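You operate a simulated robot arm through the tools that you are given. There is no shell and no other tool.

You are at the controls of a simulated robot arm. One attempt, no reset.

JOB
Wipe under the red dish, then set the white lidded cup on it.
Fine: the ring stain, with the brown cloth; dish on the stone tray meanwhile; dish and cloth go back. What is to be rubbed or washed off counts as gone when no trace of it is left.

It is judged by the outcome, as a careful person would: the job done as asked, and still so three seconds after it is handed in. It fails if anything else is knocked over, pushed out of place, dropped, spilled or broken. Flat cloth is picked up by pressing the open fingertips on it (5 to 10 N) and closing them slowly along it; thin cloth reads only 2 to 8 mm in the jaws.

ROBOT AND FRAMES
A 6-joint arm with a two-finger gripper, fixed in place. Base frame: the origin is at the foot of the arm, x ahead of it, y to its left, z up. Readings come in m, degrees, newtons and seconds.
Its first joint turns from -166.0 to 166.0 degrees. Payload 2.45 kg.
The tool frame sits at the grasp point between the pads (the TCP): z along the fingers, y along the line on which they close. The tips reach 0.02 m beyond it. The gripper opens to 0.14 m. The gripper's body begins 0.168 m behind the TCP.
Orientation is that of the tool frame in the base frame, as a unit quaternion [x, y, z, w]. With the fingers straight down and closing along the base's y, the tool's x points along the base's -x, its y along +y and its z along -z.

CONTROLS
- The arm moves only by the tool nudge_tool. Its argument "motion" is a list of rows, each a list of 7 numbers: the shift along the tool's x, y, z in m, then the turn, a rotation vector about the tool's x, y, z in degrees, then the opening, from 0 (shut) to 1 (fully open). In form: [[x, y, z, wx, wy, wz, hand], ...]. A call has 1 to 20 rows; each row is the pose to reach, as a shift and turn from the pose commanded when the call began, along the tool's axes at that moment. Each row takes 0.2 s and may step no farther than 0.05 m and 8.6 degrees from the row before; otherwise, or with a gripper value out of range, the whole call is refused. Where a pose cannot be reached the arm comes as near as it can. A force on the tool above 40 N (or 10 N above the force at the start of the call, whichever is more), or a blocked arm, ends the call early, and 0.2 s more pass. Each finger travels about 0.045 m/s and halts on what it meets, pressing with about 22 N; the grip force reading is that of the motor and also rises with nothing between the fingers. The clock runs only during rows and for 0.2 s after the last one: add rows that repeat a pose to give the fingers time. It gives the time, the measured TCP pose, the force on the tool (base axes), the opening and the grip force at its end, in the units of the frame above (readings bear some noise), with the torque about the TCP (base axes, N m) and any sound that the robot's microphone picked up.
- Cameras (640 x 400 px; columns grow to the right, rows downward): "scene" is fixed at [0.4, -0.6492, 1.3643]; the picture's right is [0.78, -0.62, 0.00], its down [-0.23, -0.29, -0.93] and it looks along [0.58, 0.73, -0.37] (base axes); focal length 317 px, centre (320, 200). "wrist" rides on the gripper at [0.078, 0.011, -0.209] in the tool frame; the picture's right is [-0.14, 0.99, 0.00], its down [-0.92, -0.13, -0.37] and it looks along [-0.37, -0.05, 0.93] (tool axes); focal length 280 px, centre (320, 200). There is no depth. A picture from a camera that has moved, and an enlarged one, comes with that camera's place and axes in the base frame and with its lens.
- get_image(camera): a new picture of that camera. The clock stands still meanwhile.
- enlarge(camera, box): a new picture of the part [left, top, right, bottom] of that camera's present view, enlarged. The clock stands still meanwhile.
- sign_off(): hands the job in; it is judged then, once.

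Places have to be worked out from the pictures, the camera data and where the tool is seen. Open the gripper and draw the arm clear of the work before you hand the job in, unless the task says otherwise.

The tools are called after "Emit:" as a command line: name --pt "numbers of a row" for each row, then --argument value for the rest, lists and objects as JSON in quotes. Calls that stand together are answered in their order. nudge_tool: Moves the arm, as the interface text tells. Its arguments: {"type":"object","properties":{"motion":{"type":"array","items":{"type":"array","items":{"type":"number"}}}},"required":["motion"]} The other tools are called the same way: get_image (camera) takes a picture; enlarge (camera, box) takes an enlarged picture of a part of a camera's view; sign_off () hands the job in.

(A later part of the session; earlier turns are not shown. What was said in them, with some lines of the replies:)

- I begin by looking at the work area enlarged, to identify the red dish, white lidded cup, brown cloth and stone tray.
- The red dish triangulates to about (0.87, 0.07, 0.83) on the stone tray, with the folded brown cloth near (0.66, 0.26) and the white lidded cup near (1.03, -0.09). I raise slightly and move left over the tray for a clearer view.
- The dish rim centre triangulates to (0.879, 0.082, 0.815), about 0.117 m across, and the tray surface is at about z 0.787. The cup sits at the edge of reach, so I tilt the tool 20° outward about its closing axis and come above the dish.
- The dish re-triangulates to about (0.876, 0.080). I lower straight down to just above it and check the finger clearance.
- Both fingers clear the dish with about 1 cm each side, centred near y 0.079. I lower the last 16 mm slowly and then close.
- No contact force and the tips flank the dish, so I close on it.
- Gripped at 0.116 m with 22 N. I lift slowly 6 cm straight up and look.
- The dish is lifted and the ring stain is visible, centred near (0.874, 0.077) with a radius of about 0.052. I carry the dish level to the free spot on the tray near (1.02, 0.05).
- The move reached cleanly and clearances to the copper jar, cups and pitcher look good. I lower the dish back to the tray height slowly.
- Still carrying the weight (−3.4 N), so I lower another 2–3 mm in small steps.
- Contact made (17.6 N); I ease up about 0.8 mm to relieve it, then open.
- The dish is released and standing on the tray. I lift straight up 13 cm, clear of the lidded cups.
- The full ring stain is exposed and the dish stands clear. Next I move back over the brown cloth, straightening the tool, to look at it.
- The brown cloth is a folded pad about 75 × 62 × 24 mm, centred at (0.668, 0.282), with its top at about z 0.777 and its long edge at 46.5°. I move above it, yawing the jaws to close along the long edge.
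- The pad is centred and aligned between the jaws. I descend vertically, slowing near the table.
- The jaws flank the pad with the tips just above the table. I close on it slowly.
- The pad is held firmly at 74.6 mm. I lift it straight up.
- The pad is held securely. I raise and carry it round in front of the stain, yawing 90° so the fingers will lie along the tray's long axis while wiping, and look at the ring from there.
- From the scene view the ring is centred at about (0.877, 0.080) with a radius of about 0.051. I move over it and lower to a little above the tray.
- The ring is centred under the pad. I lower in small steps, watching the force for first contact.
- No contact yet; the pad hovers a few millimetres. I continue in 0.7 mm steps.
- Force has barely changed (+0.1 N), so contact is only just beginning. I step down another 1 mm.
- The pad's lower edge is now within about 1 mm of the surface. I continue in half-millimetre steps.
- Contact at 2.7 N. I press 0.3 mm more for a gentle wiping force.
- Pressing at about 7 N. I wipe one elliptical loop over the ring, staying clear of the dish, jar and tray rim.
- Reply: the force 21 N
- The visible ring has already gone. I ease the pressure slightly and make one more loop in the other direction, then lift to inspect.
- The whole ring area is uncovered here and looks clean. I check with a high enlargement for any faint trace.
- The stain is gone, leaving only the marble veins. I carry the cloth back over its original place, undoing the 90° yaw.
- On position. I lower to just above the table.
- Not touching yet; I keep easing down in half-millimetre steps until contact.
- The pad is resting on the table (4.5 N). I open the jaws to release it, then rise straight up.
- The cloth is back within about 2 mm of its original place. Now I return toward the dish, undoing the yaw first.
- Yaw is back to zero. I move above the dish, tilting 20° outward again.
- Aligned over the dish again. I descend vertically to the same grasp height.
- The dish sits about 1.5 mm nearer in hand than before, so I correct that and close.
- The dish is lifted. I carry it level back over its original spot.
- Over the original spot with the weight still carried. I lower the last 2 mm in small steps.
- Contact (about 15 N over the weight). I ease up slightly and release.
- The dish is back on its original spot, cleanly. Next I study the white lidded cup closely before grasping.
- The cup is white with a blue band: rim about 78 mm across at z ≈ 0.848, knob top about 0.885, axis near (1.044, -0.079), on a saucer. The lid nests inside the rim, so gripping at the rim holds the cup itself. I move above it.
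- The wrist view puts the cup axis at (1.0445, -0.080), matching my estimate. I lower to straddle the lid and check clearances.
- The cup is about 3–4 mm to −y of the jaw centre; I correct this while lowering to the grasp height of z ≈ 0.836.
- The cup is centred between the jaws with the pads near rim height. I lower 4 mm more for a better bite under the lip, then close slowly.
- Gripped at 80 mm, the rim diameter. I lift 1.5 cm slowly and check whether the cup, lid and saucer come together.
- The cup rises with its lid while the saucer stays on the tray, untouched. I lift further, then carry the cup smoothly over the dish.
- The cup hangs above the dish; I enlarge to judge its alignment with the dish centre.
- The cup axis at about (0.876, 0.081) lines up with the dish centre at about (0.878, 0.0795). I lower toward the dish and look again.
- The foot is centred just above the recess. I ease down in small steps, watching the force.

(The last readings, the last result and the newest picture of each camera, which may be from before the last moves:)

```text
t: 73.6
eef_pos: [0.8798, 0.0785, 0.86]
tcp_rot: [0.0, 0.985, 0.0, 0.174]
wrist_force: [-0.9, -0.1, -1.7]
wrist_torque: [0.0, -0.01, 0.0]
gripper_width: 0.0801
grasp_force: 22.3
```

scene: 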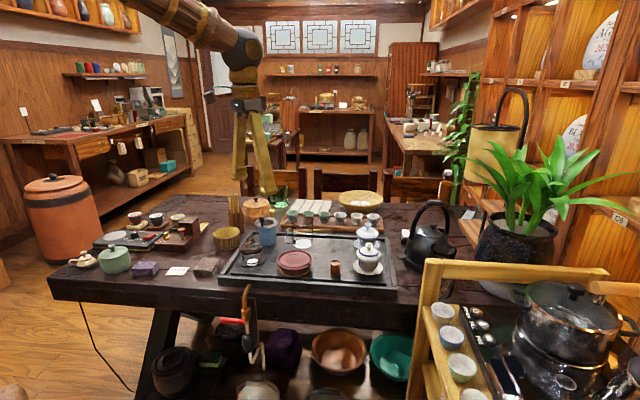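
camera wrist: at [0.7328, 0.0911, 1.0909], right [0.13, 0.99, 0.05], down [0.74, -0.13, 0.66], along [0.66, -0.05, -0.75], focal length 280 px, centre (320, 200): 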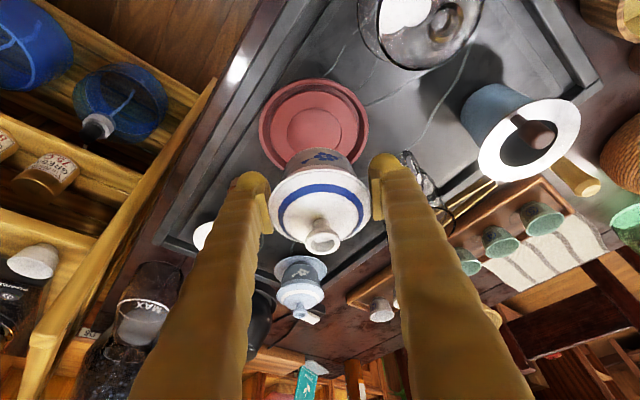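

Emit:
nudge_tool --pt "0.0003 0 0.0007 0 0 0 0.42" --pt "0.0005 0 0.0014 0 0 0 0.42"

Emit:
enlarge --camera "scene" --box '[285, 230, 325, 280]'

```text
t: 74.2
eef_pos: [0.8801, 0.0794, 0.8581]
tcp_rot: [-0.001, 0.985, 0.0, 0.174]
wrist_force: [-0.5, -0.4, -2.1]
wrist_torque: [-0.02, 0.02, -0.03]
gripper_width: 0.0802
grasp_force: 21.9
```

```text
8.00 times, centred on (305, 255) of scene
camera zoom: at [0.4, -0.6492, 1.3643], right [0.78, -0.62, 0.0], down [-0.23, -0.29, -0.93], along [0.58, 0.73, -0.37], focal length 2534 px, centre (440, -240)
```

zoom: 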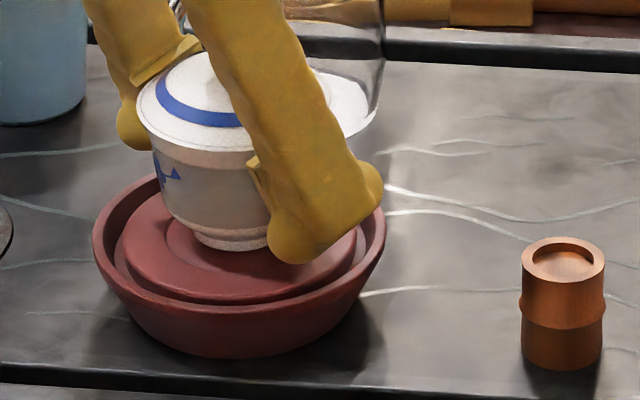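

About 3 mm of gap remains. I continue down in sub-millimetre steps.

Emit:
nudge_tool --pt "0.0003 0 0.0007 0 0 0 0.42" --pt "0.0005 0 0.0014 0 0 0 0.42"

```text
t: 74.8
eef_pos: [0.8799, 0.0775, 0.8582]
tcp_rot: [0.0, 0.985, 0.0, 0.174]
wrist_force: [0.4, 0.5, -1.4]
wrist_torque: [0.0, 0.01, 0.01]
gripper_width: 0.0801
grasp_force: 22.1
```

Emit:
nudge_tool --pt "0.0003 0 0.0007 0 0 0 0.42" --pt "0.0005 0 0.0014 0 0 0 0.42"

```text
t: 75.4
eef_pos: [0.8789, 0.0764, 0.856]
tcp_rot: [0.0, 0.985, 0.0, 0.173]
wrist_force: [0.0, 0.0, -2.4]
wrist_torque: [0.0, 0.0, 0.0]
gripper_width: 0.08
grasp_force: 22.0
heard: snap
```

A "snap" was heard. I look at everything before moving further.

Emit:
get_image --camera "scene"

Emit:
get_image --camera "wrist"

Emit:
enlarge --camera "scene" --box '[275, 215, 345, 285]'

```text
taken
```

scene: 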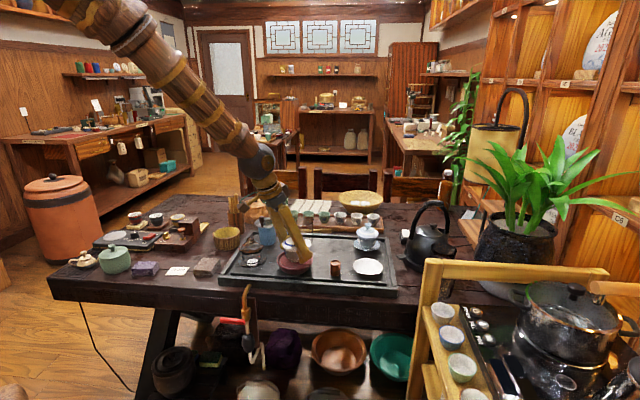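

```text
taken
camera wrist: at [0.7351, 0.088, 1.0267], right [0.13, 0.99, 0.05], down [0.74, -0.13, 0.66], along [0.66, -0.05, -0.75], focal length 280 px, centre (320, 200)
```

wrist: 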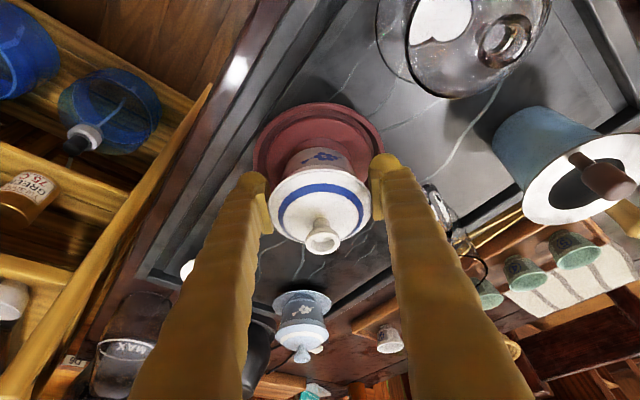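

```text
5.71 times, centred on (310, 250) of scene
camera zoom: at [0.4, -0.6492, 1.3643], right [0.78, -0.62, 0.0], down [-0.23, -0.29, -0.93], along [0.58, 0.73, -0.37], focal length 1810 px, centre (377, -86)
```

zoom: 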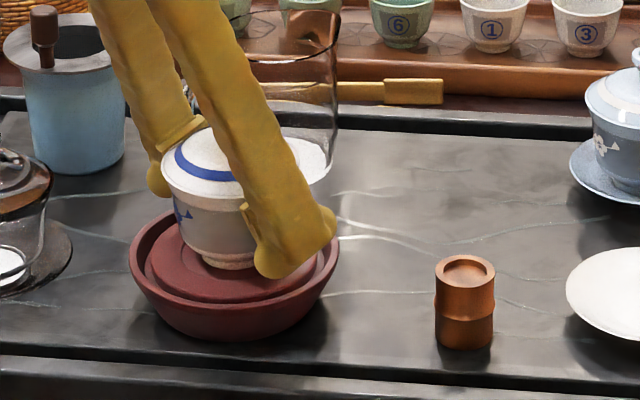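

Forces are normal and the cup looks intact. I compare other regions with the starting pictures to find what snapped.

Emit:
enlarge --camera "scene" --box '[50, 190, 250, 310]'

Emit:
enlarge --camera "scene" --box '[200, 190, 420, 310]'

Emit:
enlarge --camera "scene" --box '[400, 190, 640, 400]'

Emit:
enlarge --camera "scene" --box '[140, 290, 420, 400]'

Emit:
enlarge --camera "wrist" --box '[240, 90, 400, 270]'

```text
3.20 times, centred on (150, 250) of scene
camera zoom: at [0.4, -0.6492, 1.3643], right [0.78, -0.62, 0.0], down [-0.23, -0.29, -0.93], along [0.58, 0.73, -0.37], focal length 1014 px, centre (864, 40)
```

zoom: 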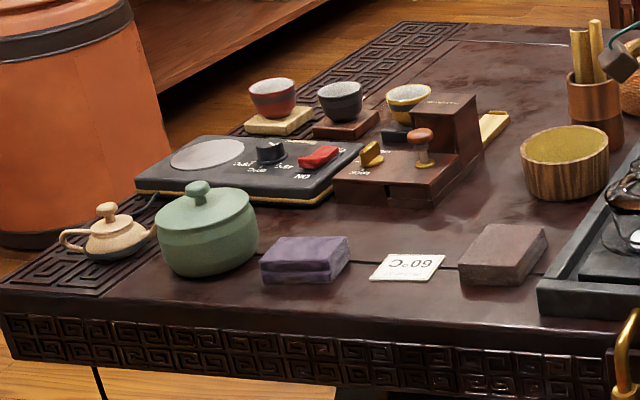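

```text
2.91 times, centred on (310, 250) of scene
camera zoom: at [0.4, -0.6492, 1.3643], right [0.78, -0.62, 0.0], down [-0.23, -0.29, -0.93], along [0.58, 0.73, -0.37], focal length 922 px, centre (349, 54)
```

zoom: 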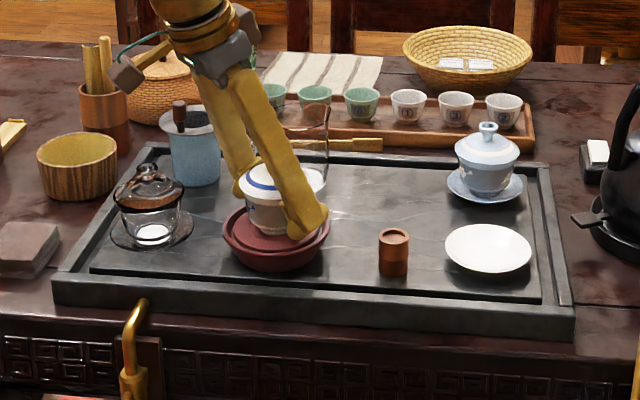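

```text
1.90 times, centred on (520, 295) of scene
camera zoom: at [0.4, -0.6492, 1.3643], right [0.78, -0.62, 0.0], down [-0.23, -0.29, -0.93], along [0.58, 0.73, -0.37], focal length 603 px, centre (-61, 19)
```

zoom: 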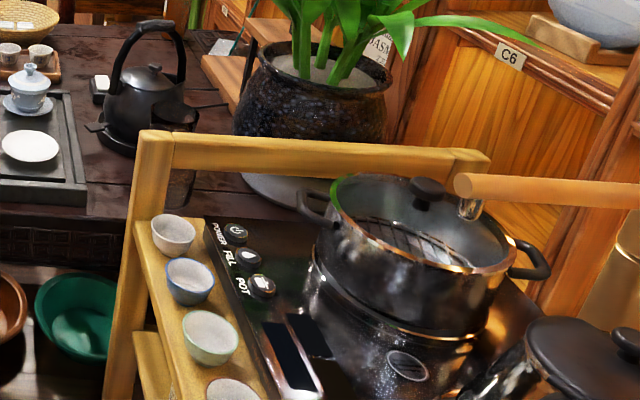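

```text
2.29 times, centred on (280, 345) of scene
camera zoom: at [0.4, -0.6492, 1.3643], right [0.78, -0.62, 0.0], down [-0.23, -0.29, -0.93], along [0.58, 0.73, -0.37], focal length 724 px, centre (411, -131)
```

zoom: 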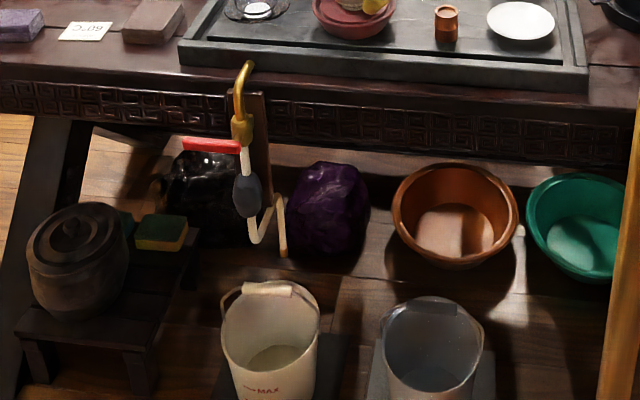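

```text
2.22 times, centred on (320, 180) of wrist
camera zoom: at [0.7351, 0.088, 1.0267], right [0.13, 0.99, 0.05], down [0.74, -0.13, 0.66], along [0.66, -0.05, -0.75], focal length 623 px, centre (320, 244)
```

zoom: 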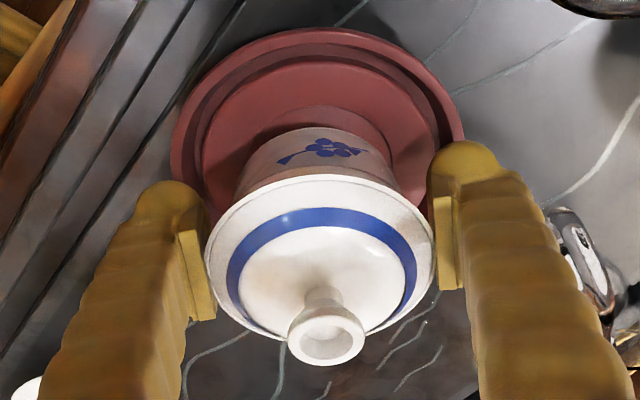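

Nothing is visibly broken, moved or different; the snap seems to come from elsewhere in the room. I continue lowering very gently, watching the force.

Emit:
nudge_tool --pt "0.0002 0 0.0005 0 0 0 0.42" --pt "0.0003 0 0.0009 0 0 0 0.42"

```text
t: 76.0
eef_pos: [0.8795, 0.0775, 0.8554]
tcp_rot: [0.0, 0.985, 0.0, 0.174]
wrist_force: [-0.8, -0.6, 4.4]
wrist_torque: [-0.1, 0.09, -0.03]
gripper_width: 0.0801
grasp_force: 21.9
```

The foot has touched the dish (about 6 N). I ease off a hair and open the jaws evenly.

Emit:
nudge_tool --pt "-0.0001 0 -0.0002 0 0 0 0.42" --pt "-0.0001 0 -0.0002 0 0 0 0.55" --pt "-0.0001 0 -0.0002 0 0 0 0.6" --pt "-0.0001 0 -0.0002 0 0 0 0.66" --pt "-0.0001 0 -0.0002 0 0 0 0.72" --pt "-0.0001 0 -0.0002 0 0 0 0.78" --pt "-0.0001 0 -0.0002 0 0 0 0.82" --pt "-0.0001 0 -0.0002 0 0 0 0.82"

Emit:
get_image --camera "wrist"

Emit:
enlarge --camera "scene" --box '[275, 215, 345, 285]'

```text
t: 77.8
eef_pos: [0.8793, 0.0768, 0.8541]
tcp_rot: [0.001, 0.985, -0.001, 0.174]
wrist_force: [0.0, 0.0, -0.7]
wrist_torque: [-0.01, 0.01, -0.01]
gripper_width: 0.1147
grasp_force: 0.1
heard: snap
```

```text
taken
camera wrist: at [0.7348, 0.0879, 1.0258], right [0.13, 0.99, 0.05], down [0.74, -0.13, 0.66], along [0.66, -0.05, -0.75], focal length 280 px, centre (320, 200)
```

wrist: 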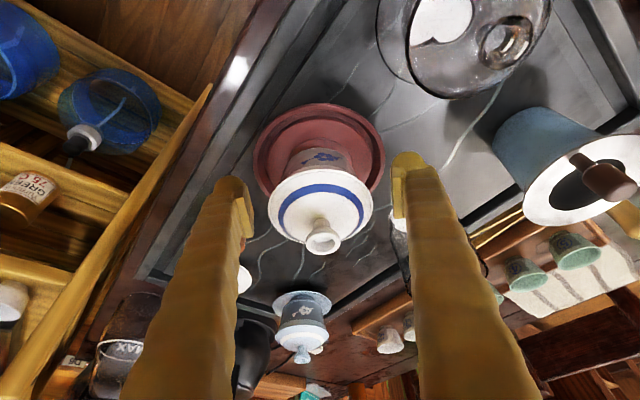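

```text
5.71 times, centred on (310, 250) of scene
camera zoom: at [0.4, -0.6492, 1.3643], right [0.78, -0.62, 0.0], down [-0.23, -0.29, -0.93], along [0.58, 0.73, -0.37], focal length 1810 px, centre (377, -86)
```

zoom: 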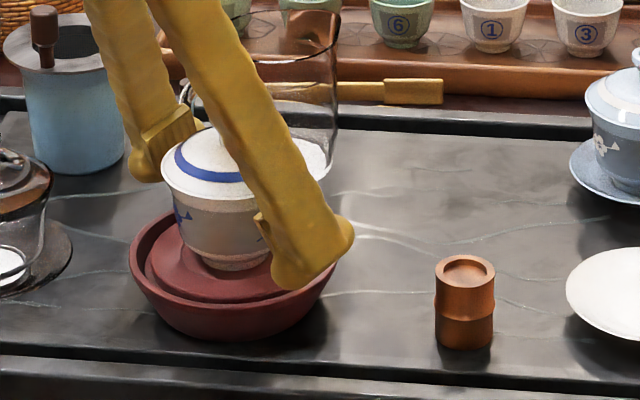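

Another snap. In the wrist view one of the small cups near (390, 340) looks odd, so I enlarge it and the area behind.

Emit:
enlarge --camera "wrist" --box '[330, 290, 430, 400]'

Emit:
enlarge --camera "scene" --box '[280, 180, 400, 250]'

Emit:
get_image --camera "scene"

```text
3.64 times, centred on (380, 345) of wrist
camera zoom: at [0.7348, 0.0879, 1.0258], right [0.13, 0.99, 0.05], down [0.74, -0.13, 0.66], along [0.66, -0.05, -0.75], focal length 1020 px, centre (102, -327)
```

zoom: 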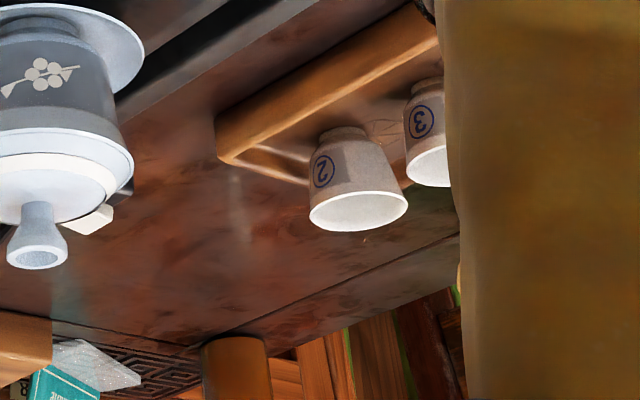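

```text
5.33 times, centred on (340, 215) of scene
camera zoom: at [0.4, -0.6492, 1.3643], right [0.78, -0.62, 0.0], down [-0.23, -0.29, -0.93], along [0.58, 0.73, -0.37], focal length 1689 px, centre (213, 120)
```

zoom: 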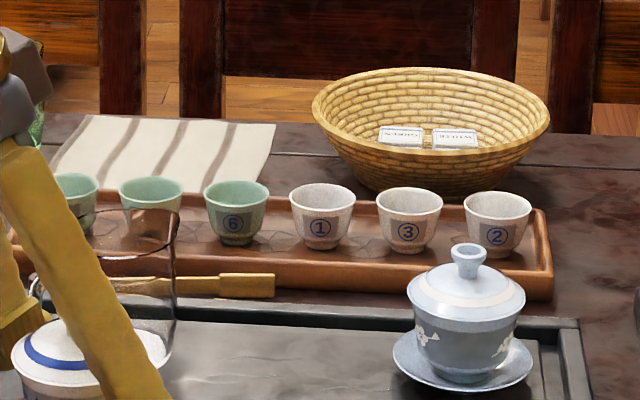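

```text
taken
```

scene: 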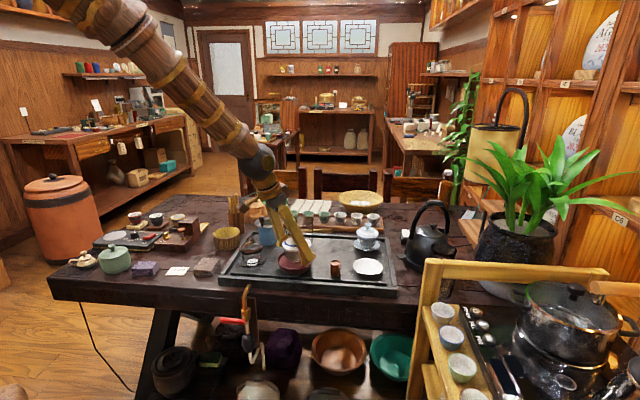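

All items are intact and standing. I rise straight up away from the cup.

Emit:
nudge_tool --pt "-0.0034 0 -0.0094 0 0 0 0.82" --pt "-0.0103 0 -0.0282 0 0 0 0.82" --pt "-0.0222 0 -0.0611 0 0 0 0.82" --pt "-0.0359 0 -0.0987 0 0 0 0.82" --pt "-0.0513 0 -0.141 0 0 0 0.82"

Emit:
get_image --camera "wrist"

Emit:
enlarge --camera "scene" --box '[270, 210, 400, 290]'

```text
t: 79.0
eef_pos: [0.8784, 0.0747, 1.0069]
tcp_rot: [-0.001, 0.985, 0.0, 0.175]
wrist_force: [-0.3, -0.4, 0.0]
wrist_torque: [0.03, -0.01, 0.02]
gripper_width: 0.1148
grasp_force: 0.1
```

```text
taken
camera wrist: at [0.7332, 0.0854, 1.1765], right [0.13, 0.99, 0.05], down [0.74, -0.13, 0.66], along [0.66, -0.05, -0.75], focal length 280 px, centre (320, 200)
```

wrist: 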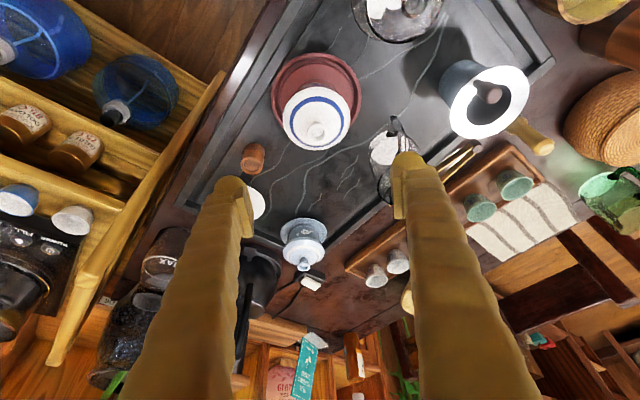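

```text
4.92 times, centred on (335, 250) of scene
camera zoom: at [0.4, -0.6492, 1.3643], right [0.78, -0.62, 0.0], down [-0.23, -0.29, -0.93], along [0.58, 0.73, -0.37], focal length 1560 px, centre (246, -46)
```

zoom: 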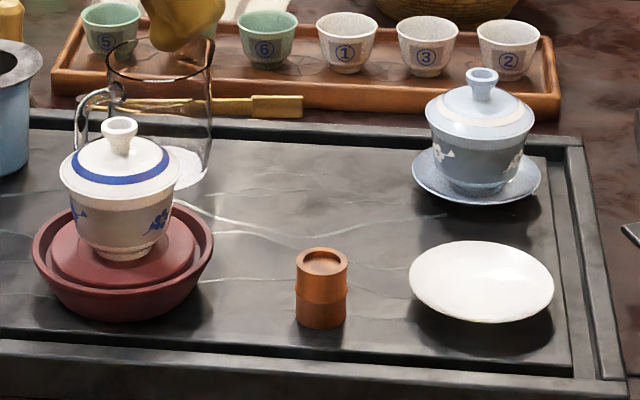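

The cup stands level with its lid in the centre of the dish, and the saucer is where it was. I draw the arm back and up, clear of the work, with the gripper open.

Emit:
nudge_tool --pt "0.015 0 -0.03 0 4 0 1" --pt "0.035 0 -0.06 0 8 0 1" --pt "0.055 0 -0.085 0 12 0 1" --pt "0.075 0 -0.11 0 16 0 1" --pt "0.0914 0 -0.129 0 20 0 1" --pt "0.0914 0 -0.129 0 20 0 1"

Emit:
get_image --camera "scene"

Emit:
get_image --camera "wrist"

Emit:
enlarge --camera "scene" --box '[265, 225, 345, 285]'

```text
t: 80.4
eef_pos: [0.7483, 0.0789, 1.0957]
tcp_rot: [-0.001, 1.0, 0.0, 0.001]
wrist_force: [-0.1, 0.2, -1.0]
wrist_torque: [0.03, 0.01, -0.02]
gripper_width: 0.1398
grasp_force: 0.1
```

```text
taken
```

scene: 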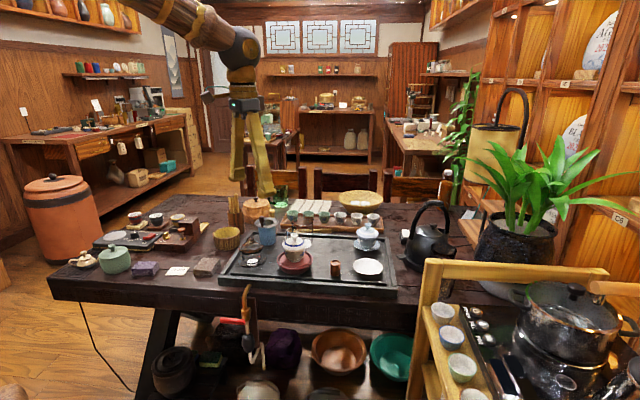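

```text
taken
camera wrist: at [0.6708, 0.0887, 1.3053], right [0.14, 0.99, 0.0], down [0.92, -0.13, 0.37], along [0.37, -0.05, -0.93], focal length 280 px, centre (320, 200)
```

wrist: 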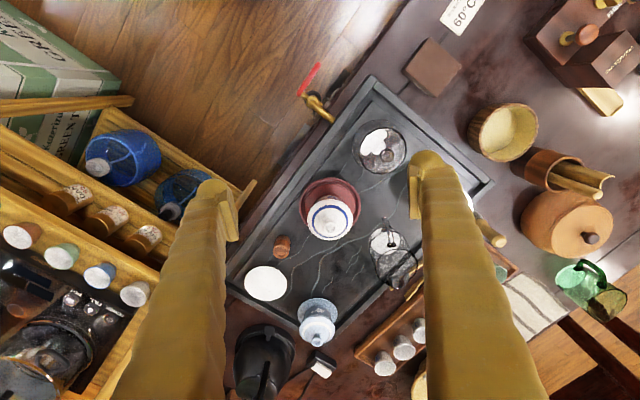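

```text
6.67 times, centred on (305, 255) of scene
camera zoom: at [0.4, -0.6492, 1.3643], right [0.78, -0.62, 0.0], down [-0.23, -0.29, -0.93], along [0.58, 0.73, -0.37], focal length 2112 px, centre (420, -167)
```

zoom: 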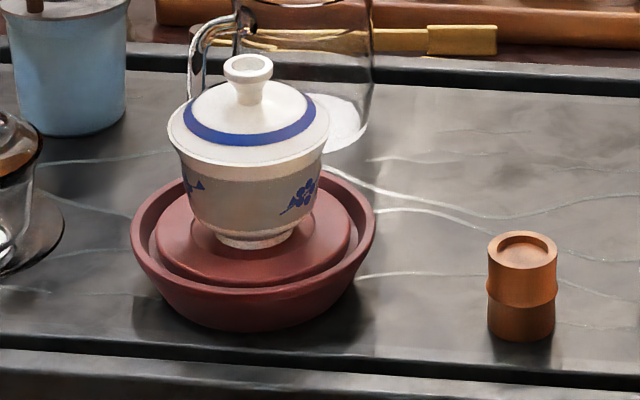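

The stain is gone, the dish and cloth are back, and the lidded cup stands on the dish. The arm is clear with the gripper open, so I hand the job in.

Emit:
sign_off

```text
The job is handed in.
```

I wiped off the ring stain under the red dish and set the white lidded cup on the dish. I've handed the job in but haven't seen a verdict.

- **Stain:** I rubbed it with the brown cloth. Enlarged pictures of the bare spot showed only the tray's own marble veins, with no trace of the ring.
- **Dish:** it waited on a clear part of the stone tray and is now back where it was.
- **Cloth:** it is back within about 2 mm of where it lay.
- **Cup:** it stands level in the middle of the dish with its lid on. Its saucer came off when I lifted the cup and is still in its old place on the tray.

The microphone picked up a snap twice, once just before the cup touched the dish and once as the gripper opened. I checked the table, shelf and cart each time and saw nothing broken or moved, but I don't know what made the sound.
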